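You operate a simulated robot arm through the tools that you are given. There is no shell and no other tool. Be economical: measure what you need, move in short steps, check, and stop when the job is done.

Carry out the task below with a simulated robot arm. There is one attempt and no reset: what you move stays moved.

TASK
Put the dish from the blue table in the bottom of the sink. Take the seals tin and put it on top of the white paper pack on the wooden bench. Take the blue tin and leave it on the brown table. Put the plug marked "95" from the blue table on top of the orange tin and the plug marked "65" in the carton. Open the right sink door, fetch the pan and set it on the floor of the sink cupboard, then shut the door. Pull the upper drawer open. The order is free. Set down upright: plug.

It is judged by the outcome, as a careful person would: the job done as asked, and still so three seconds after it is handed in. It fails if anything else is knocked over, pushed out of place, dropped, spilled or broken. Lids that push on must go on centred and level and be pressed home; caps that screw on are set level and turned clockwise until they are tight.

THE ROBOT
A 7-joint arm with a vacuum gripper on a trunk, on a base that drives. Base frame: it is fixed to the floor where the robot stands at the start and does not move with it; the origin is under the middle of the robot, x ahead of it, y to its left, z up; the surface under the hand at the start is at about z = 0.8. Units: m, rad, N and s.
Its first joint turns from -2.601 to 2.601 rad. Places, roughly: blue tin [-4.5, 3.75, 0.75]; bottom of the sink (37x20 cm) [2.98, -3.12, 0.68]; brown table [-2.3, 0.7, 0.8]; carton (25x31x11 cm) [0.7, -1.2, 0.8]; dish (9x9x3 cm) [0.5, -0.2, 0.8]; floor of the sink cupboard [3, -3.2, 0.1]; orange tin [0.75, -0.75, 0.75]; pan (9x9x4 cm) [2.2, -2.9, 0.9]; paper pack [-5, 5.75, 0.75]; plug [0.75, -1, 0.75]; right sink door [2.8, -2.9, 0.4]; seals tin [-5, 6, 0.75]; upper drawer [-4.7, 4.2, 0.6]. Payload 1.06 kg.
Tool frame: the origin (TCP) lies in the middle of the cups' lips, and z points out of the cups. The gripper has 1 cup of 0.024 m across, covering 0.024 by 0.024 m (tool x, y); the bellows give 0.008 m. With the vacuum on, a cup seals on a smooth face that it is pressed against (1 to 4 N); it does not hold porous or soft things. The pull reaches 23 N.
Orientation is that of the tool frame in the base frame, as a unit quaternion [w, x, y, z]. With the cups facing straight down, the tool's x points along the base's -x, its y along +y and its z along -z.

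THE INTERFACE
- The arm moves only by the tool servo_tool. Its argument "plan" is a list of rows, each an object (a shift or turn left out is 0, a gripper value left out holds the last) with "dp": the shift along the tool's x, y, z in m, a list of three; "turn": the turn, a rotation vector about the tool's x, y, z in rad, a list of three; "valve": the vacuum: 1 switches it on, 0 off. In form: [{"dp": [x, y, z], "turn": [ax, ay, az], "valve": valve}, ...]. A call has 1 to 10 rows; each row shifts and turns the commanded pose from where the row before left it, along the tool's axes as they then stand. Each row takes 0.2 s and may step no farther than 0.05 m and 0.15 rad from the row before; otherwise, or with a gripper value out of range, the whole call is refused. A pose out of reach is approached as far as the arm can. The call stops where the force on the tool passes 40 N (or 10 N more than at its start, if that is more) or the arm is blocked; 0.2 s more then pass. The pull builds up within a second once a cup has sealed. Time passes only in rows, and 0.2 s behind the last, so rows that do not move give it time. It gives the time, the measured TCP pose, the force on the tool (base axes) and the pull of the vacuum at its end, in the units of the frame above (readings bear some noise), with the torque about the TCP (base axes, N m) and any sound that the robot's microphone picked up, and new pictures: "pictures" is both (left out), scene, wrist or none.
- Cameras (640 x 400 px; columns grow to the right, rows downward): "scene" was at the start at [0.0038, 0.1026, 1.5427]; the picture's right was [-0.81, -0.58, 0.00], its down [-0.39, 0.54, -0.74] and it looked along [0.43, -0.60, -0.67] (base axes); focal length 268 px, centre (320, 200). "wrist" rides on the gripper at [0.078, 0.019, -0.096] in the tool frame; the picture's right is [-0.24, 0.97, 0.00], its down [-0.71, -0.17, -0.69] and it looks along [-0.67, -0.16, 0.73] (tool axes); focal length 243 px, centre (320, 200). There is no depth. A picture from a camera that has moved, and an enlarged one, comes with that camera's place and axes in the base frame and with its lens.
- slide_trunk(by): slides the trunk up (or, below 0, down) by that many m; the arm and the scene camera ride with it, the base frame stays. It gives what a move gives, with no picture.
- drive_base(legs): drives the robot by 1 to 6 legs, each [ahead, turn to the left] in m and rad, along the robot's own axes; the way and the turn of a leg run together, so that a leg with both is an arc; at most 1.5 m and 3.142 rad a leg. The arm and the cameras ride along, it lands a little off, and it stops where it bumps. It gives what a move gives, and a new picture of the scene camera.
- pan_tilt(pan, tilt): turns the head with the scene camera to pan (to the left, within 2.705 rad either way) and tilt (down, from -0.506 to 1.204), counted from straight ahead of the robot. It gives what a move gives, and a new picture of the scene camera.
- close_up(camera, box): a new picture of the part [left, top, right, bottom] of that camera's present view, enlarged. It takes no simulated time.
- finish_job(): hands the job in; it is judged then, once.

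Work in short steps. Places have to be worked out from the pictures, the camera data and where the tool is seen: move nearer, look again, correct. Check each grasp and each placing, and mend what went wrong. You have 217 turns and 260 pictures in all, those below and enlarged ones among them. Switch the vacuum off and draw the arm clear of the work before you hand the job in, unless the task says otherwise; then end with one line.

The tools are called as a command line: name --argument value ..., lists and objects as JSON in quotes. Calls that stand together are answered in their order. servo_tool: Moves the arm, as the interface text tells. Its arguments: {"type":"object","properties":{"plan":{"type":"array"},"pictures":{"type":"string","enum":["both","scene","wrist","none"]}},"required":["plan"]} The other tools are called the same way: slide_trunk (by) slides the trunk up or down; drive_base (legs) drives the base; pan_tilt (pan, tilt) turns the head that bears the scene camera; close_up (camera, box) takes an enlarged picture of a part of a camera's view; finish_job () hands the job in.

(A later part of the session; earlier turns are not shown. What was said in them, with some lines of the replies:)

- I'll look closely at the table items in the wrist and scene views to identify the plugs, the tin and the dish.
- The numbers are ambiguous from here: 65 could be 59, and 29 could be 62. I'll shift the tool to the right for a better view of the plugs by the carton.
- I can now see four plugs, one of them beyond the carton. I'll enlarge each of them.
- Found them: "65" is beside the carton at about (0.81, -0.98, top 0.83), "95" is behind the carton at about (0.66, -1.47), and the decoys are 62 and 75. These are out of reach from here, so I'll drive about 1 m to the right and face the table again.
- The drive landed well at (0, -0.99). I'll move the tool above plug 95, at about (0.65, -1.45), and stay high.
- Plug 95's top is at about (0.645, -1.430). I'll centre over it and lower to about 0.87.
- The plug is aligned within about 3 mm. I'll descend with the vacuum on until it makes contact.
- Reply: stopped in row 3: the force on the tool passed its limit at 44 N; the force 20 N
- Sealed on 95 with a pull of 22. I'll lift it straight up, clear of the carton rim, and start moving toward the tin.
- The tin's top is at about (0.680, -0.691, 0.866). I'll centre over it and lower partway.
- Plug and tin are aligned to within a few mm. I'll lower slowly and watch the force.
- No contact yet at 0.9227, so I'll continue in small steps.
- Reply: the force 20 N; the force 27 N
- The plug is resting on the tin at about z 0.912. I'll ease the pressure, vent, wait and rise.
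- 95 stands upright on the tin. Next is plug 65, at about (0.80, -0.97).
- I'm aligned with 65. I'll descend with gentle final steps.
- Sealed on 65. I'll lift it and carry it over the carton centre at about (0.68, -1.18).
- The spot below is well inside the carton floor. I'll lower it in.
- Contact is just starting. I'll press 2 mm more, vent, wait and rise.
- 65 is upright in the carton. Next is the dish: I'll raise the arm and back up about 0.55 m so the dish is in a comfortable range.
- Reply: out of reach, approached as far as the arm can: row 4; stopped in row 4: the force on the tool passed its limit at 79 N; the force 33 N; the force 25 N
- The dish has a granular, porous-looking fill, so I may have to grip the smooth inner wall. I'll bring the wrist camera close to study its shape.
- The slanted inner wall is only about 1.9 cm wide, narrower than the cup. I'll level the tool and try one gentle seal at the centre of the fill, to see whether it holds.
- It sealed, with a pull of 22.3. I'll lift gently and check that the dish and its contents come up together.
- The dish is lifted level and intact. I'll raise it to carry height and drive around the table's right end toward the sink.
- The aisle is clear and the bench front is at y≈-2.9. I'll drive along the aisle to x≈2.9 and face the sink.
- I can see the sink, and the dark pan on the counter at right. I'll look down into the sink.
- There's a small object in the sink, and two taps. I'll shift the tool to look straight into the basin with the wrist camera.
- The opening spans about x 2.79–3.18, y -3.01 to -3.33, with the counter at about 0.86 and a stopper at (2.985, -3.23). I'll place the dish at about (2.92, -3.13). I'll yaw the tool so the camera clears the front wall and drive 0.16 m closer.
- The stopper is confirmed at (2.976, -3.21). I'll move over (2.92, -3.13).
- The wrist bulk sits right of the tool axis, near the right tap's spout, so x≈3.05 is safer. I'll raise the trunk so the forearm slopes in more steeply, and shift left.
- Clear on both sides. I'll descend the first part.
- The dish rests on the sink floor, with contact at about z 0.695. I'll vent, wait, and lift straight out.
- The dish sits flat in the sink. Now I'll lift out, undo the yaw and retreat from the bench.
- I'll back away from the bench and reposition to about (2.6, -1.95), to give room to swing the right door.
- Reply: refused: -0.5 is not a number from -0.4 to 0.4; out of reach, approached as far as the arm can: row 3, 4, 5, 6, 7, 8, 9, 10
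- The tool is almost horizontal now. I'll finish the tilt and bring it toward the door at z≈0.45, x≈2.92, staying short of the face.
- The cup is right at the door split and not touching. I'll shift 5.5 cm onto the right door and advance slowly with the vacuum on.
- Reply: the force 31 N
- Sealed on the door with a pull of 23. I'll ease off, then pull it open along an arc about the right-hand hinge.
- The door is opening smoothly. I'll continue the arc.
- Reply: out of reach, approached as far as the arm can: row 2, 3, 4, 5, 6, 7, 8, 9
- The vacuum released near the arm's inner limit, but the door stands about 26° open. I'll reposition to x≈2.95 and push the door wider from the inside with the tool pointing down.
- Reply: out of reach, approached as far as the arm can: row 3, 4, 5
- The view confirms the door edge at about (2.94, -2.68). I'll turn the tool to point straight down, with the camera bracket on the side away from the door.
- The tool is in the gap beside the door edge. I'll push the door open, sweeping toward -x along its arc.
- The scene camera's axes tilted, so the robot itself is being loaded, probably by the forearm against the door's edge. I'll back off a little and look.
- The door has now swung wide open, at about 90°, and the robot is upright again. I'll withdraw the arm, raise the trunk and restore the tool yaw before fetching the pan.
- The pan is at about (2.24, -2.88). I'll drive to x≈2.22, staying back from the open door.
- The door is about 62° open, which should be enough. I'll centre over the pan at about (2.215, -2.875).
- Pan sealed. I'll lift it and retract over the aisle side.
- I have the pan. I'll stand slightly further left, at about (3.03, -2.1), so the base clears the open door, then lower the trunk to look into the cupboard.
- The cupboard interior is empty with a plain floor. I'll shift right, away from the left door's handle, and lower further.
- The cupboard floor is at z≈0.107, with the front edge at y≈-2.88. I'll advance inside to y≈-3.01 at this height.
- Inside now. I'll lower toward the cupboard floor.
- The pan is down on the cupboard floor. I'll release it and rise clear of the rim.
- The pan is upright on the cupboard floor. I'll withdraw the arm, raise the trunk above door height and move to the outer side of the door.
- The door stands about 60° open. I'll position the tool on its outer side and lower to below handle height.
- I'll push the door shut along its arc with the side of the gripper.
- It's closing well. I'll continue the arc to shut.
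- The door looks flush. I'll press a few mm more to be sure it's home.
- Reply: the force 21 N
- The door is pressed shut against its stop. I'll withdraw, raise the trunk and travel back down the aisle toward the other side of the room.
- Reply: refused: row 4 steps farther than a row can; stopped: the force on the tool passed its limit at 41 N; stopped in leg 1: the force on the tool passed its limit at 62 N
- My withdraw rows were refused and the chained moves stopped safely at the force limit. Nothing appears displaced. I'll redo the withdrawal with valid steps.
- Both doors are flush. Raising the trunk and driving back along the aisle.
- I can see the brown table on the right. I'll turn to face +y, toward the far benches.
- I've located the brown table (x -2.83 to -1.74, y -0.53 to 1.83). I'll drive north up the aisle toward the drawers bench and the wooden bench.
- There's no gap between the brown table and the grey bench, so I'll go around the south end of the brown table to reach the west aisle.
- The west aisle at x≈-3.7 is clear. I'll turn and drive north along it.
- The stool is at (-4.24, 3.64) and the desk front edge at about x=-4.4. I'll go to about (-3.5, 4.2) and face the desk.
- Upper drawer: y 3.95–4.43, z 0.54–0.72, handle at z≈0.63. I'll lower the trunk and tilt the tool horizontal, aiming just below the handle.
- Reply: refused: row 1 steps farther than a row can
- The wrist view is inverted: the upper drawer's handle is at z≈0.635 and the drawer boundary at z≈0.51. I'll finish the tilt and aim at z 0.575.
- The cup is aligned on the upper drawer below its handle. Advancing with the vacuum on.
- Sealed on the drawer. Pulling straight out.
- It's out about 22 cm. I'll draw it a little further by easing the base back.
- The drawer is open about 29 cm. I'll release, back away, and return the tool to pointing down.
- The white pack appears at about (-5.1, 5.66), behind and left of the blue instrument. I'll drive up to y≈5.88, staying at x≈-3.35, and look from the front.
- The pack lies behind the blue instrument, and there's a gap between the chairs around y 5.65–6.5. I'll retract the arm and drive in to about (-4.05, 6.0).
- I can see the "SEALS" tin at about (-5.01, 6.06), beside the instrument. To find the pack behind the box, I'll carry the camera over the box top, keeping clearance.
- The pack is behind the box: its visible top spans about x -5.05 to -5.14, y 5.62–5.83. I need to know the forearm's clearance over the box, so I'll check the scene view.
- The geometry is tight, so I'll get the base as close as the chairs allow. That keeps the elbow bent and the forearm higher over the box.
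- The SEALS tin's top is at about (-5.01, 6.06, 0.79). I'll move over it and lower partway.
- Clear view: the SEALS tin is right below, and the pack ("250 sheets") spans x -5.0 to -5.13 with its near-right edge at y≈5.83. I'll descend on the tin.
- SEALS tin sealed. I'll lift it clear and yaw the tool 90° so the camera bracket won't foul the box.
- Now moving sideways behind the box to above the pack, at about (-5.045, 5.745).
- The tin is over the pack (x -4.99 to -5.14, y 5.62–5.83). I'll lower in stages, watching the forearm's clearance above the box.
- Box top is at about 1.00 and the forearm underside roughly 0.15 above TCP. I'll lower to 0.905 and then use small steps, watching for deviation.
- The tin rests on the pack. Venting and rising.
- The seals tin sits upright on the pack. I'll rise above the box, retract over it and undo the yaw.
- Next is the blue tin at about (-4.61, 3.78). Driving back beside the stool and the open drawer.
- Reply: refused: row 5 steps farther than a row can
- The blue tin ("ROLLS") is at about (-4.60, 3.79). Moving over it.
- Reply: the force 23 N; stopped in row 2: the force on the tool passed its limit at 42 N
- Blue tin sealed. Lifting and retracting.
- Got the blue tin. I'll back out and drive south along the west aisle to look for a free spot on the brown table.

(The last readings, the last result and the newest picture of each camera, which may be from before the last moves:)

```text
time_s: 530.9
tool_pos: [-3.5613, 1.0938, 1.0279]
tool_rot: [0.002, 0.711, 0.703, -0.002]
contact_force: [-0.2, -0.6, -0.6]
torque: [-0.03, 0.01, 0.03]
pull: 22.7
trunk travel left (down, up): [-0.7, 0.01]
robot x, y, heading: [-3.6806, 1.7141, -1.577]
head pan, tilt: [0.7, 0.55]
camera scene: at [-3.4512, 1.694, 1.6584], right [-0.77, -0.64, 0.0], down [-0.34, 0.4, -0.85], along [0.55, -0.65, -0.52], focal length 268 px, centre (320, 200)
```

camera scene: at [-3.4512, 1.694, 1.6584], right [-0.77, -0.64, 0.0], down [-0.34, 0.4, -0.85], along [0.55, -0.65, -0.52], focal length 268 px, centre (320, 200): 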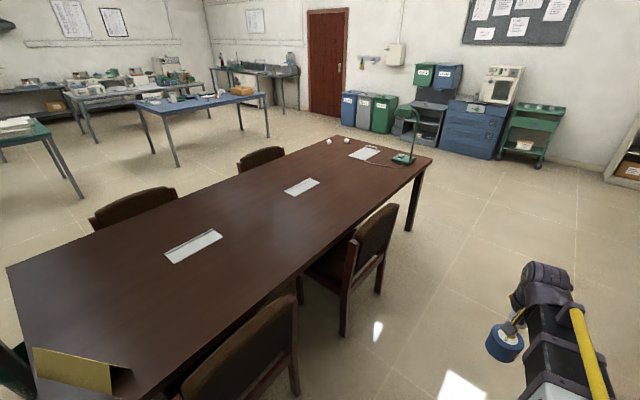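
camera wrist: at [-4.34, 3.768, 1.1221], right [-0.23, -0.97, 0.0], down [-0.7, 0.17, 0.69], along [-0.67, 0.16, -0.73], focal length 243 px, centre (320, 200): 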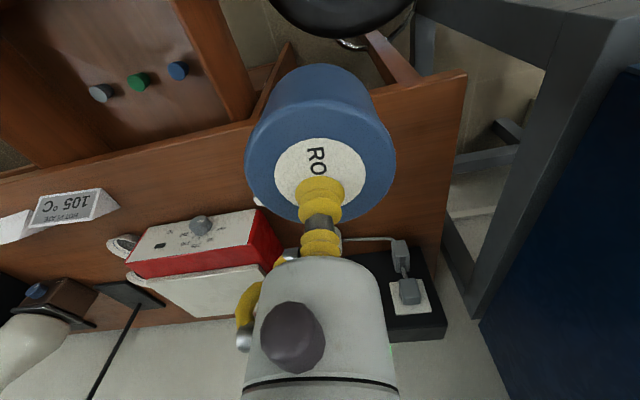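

There's free table space on the west side near (-2.6, 0.15), between the chair and the lamp. I'll drive to face it.

drive_base --legs '[[0.78, 0], [0.78, 0], [0, 1.577], [0.17, 0]]'

pan_tilt --pan 0.0 --tilt 0.6

servo_tool --plan '[{}]' --pictures "wrist"

```text
time_s: 543.7
tool_pos: [-2.8895, 0.2755, 1.028]
tool_rot: [0.002, 0.009, 1.0, 0.0]
contact_force: [0.4, 1.5, -0.6]
torque: [0.01, -0.04, 0.01]
pull: 23.2
trunk travel left (down, up): [-0.7, 0.01]
robot x, y, heading: [-3.515, 0.1592, -0.01]
head pan, tilt: [0.7, 0.55]
camera scene: at [-3.4873, 0.3908, 1.6585], right [0.64, -0.77, 0.0], down [-0.4, -0.33, -0.85], along [0.66, 0.54, -0.52], focal length 268 px, centre (320, 200)
```

scene: 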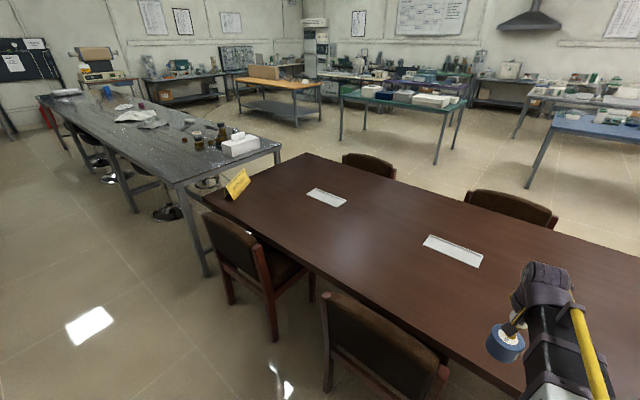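

```text
time_s: 544.8
tool_pos: [-2.8899, 0.2761, 1.0278]
tool_rot: [0.002, 0.011, 1.0, 0.0]
contact_force: [-0.3, -0.2, -1.2]
torque: [0.0, 0.0, 0.01]
pull: 22.5
trunk travel left (down, up): [-0.7, 0.01]
robot x, y, heading: [-3.5157, 0.1613, -0.006]
head pan, tilt: [0.0, 0.6]
camera scene: at [-3.4687, 0.3328, 1.654], right [-0.01, -1.0, 0.0], down [-0.56, 0.01, -0.83], along [0.83, -0.01, -0.56], focal length 268 px, centre (320, 200)
```

scene: 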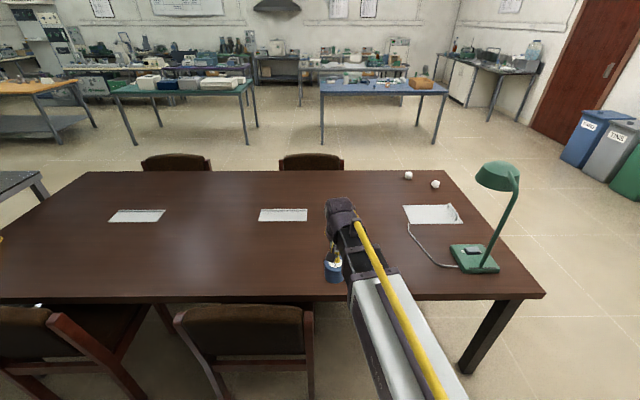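

```text
time_s: 545.2
tool_pos: [-2.8892, 0.2753, 1.028]
tool_rot: [0.002, 0.01, 1.0, 0.001]
contact_force: [-0.3, 0.2, -2.2]
torque: [0.01, -0.02, 0.02]
pull: 23.1
trunk travel left (down, up): [-0.7, 0.01]
robot x, y, heading: [-3.5163, 0.1606, -0.012]
head pan, tilt: [0.0, 0.6]
camera wrist: at [-2.968, 0.2967, 1.1219], right [0.25, 0.97, 0.0], down [0.7, -0.18, 0.69], along [0.67, -0.18, -0.73], focal length 243 px, centre (320, 200)
```

wrist: 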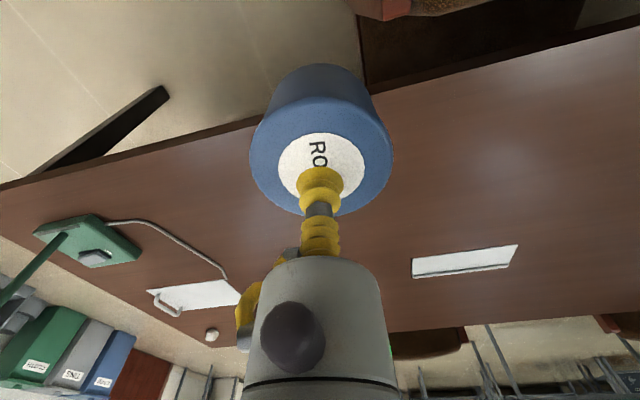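

The spot at (-2.62, 0.20) is clear. Moving the tin there and lowering.

servo_tool --plan '[{"dp": [-0.045, -0.012, 0]}, {"dp": [-0.045, -0.012, 0]}, {"dp": [-0.045, -0.012, 0]}, {"dp": [-0.045, -0.012, 0]}, {"dp": [-0.045, -0.012, 0]}, {"dp": [-0.045, -0.012, 0]}, {"dp": [0, 0, 0.045]}, {"dp": [0, 0, 0.045]}, {"dp": [0, 0, 0.04]}, {}]' --pictures "both"

```text
time_s: 547.4
tool_pos: [-2.6198, 0.1991, 0.8985]
tool_rot: [0.003, 0.01, 1.0, 0.0]
contact_force: [0.2, -0.1, -0.9]
torque: [0.02, -0.01, 0.03]
pull: 23.0
trunk travel left (down, up): [-0.7, 0.01]
robot x, y, heading: [-3.5169, 0.1615, -0.007]
head pan, tilt: [0.0, 0.6]
camera scene: at [-3.4685, 0.3327, 1.654], right [-0.01, -1.0, 0.0], down [-0.57, 0.01, -0.82], along [0.82, -0.01, -0.57], focal length 268 px, centre (320, 200)
camera wrist: at [-2.6989, 0.2201, 0.9928], right [0.25, 0.97, 0.0], down [0.7, -0.18, 0.69], along [0.67, -0.18, -0.73], focal length 243 px, centre (320, 200)
```

scene: 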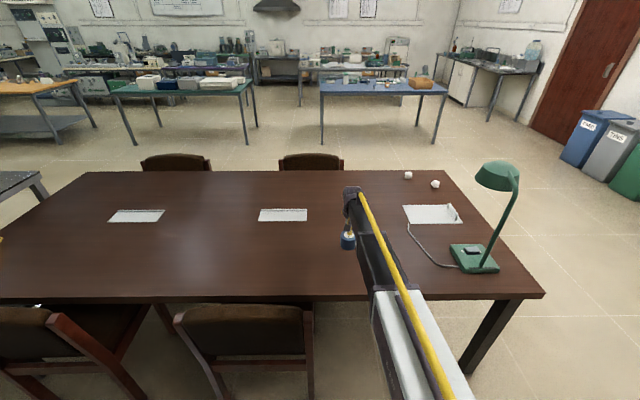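
wrist: 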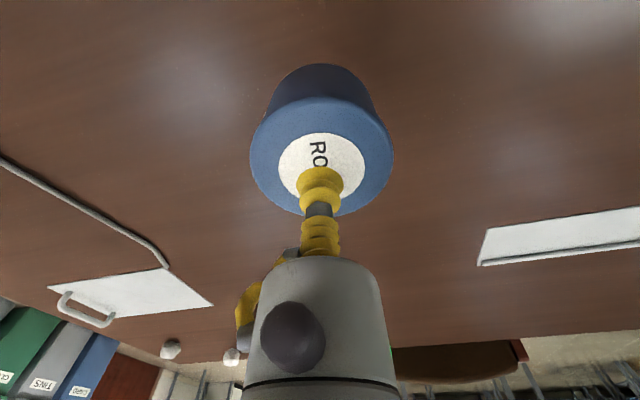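

servo_tool --plan '[{"dp": [0, 0, 0.03]}, {"dp": [0, 0, 0.02]}, {"dp": [0, 0, 0.01]}, {}]' --pictures "wrist"

```text
time_s: 548.4
tool_pos: [-2.6197, 0.1976, 0.8394]
tool_rot: [0.002, 0.011, 1.0, 0.0]
contact_force: [-0.3, -0.2, -1.1]
torque: [0.0, 0.01, 0.0]
pull: 23.0
trunk travel left (down, up): [-0.7, 0.01]
robot x, y, heading: [-3.5117, 0.1621, -0.007]
head pan, tilt: [0.0, 0.6]
camera wrist: at [-2.6984, 0.2187, 0.9328], right [0.25, 0.97, 0.0], down [0.7, -0.18, 0.69], along [0.67, -0.18, -0.73], focal length 243 px, centre (320, 200)
```

wrist: 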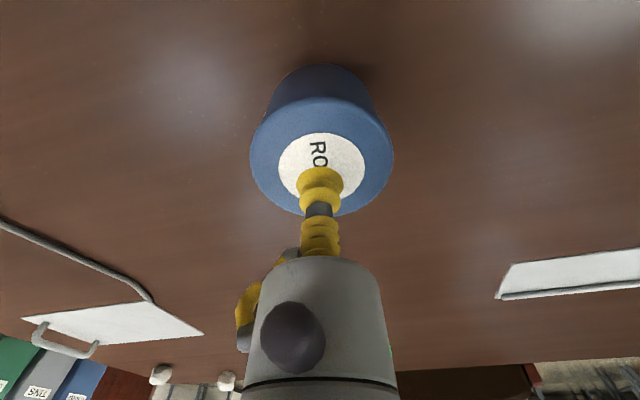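

servo_tool --plan '[{"dp": [0, 0, 0.006]}, {"dp": [0, 0, 0.004]}, {}]' --pictures "none"

servo_tool --plan '[{"dp": [0, 0, 0.003]}, {"dp": [0, 0, 0.003]}, {}]' --pictures "none"

servo_tool --plan '[{"dp": [0, 0, 0.003]}, {"dp": [0, 0, 0.002]}, {}]' --pictures "none"

```text
time_s: 549.2
tool_pos: [-2.619, 0.1969, 0.8285]
tool_rot: [0.001, 0.01, 1.0, 0.0]
contact_force: [-0.4, -0.5, -1.5]
torque: [0.0, 0.03, 0.03]
pull: 22.9
trunk travel left (down, up): [-0.7, 0.01]
robot x, y, heading: [-3.513, 0.1632, -0.012]
head pan, tilt: [0.0, 0.6]
```

```text
time_s: 550.0
tool_pos: [-2.6202, 0.1975, 0.8228]
tool_rot: [0.003, 0.01, 1.0, 0.0]
contact_force: [-0.3, -0.3, -0.7]
torque: [0.02, -0.01, -0.01]
pull: 23.0
trunk travel left (down, up): [-0.7, 0.01]
robot x, y, heading: [-3.5127, 0.1637, -0.012]
head pan, tilt: [0.0, 0.6]
```

```text
time_s: 550.8
tool_pos: [-2.6207, 0.1979, 0.8191]
tool_rot: [0.004, 0.01, 1.0, 0.0]
contact_force: [6.9, -0.3, 14.6]
torque: [-0.02, 0.04, -0.02]
pull: 23.4
trunk travel left (down, up): [-0.7, 0.01]
robot x, y, heading: [-3.5159, 0.164, -0.011]
head pan, tilt: [0.0, 0.6]
```

Contact with the table. Venting, waiting and rising.

servo_tool --plan '[{"valve": 0}, {}, {}, {}, {}, {"dp": [0, 0, -0.008]}, {"dp": [0, 0, -0.03]}, {"dp": [0, 0, -0.045]}, {"dp": [0, 0, -0.045]}, {"dp": [0.04, 0, -0.02]}]' --pictures "wrist"

```text
time_s: 553.0
tool_pos: [-2.6637, 0.1985, 0.9666]
tool_rot: [0.001, 0.011, 1.0, 0.0]
contact_force: [-0.5, -0.1, 0.1]
torque: [-0.02, 0.02, 0.01]
pull: 0.1
trunk travel left (down, up): [-0.7, 0.01]
robot x, y, heading: [-3.5165, 0.1667, -0.01]
head pan, tilt: [0.0, 0.6]
camera wrist: at [-2.7408, 0.2196, 1.0604], right [0.26, 0.97, 0.0], down [0.7, -0.19, 0.69], along [0.67, -0.18, -0.73], focal length 243 px, centre (320, 200)
```

wrist: 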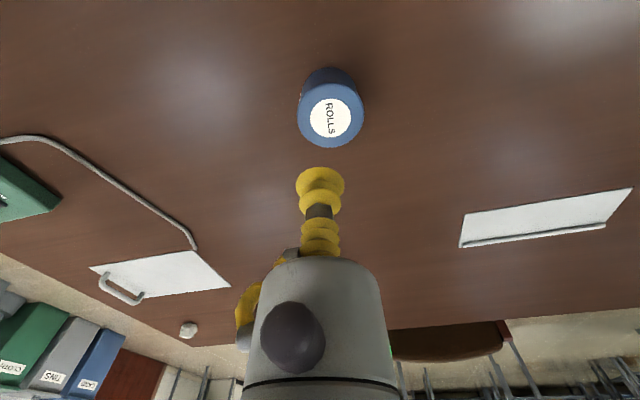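

The blue tin stands upright on the brown table. I'll retract the arm and back off.

servo_tool --plan '[{"dp": [0, 0, -0.045]}, {"dp": [0, 0, -0.045]}, {"dp": [0.045, 0, 0]}, {"dp": [0.045, 0, 0]}, {"dp": [0.045, 0, 0]}, {"dp": [0.045, 0, 0]}, {}]' --pictures "none"

drive_base --legs '[[-0.15, 0]]'

```text
time_s: 554.6
tool_pos: [-2.8406, 0.2038, 1.0548]
tool_rot: [0.001, 0.011, 1.0, 0.0]
contact_force: [0.2, -0.6, 0.3]
torque: [0.03, 0.02, 0.03]
pull: 0.1
trunk travel left (down, up): [-0.7, 0.01]
robot x, y, heading: [-3.5116, 0.1596, -0.012]
head pan, tilt: [0.0, 0.6]
```

```text
time_s: 556.0
tool_pos: [-2.991, 0.2061, 1.0555]
tool_rot: [0.002, 0.009, 1.0, 0.001]
contact_force: [-0.5, -0.2, -0.3]
torque: [0.0, -0.01, 0.01]
pull: 0.1
trunk travel left (down, up): [-0.7, 0.01]
robot x, y, heading: [-3.6627, 0.1657, -0.01]
head pan, tilt: [0.0, 0.6]
camera scene: at [-3.619, 0.3344, 1.654], right [-0.01, -1.0, 0.0], down [-0.56, 0.01, -0.83], along [0.83, -0.01, -0.56], focal length 268 px, centre (320, 200)
```

scene: 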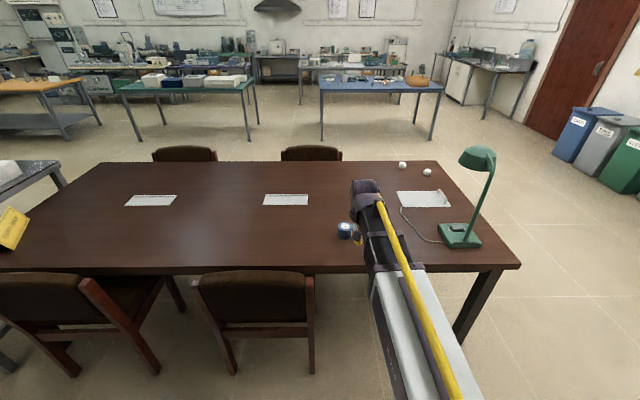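

Every part of the task is done, the vacuum is off and the arm is clear, so I'm handing in.

finish_job

```text
The job is handed in.
```

The whole job is done and handed in: the dish is in the sink, the seals tin is on the paper pack, the blue tin is on the brown table, plug 95 is upright on the orange tin, plug 65 is upright in the carton, the pan is on the sink cupboard floor with the door shut, and the upper drawer is open about 29 cm.
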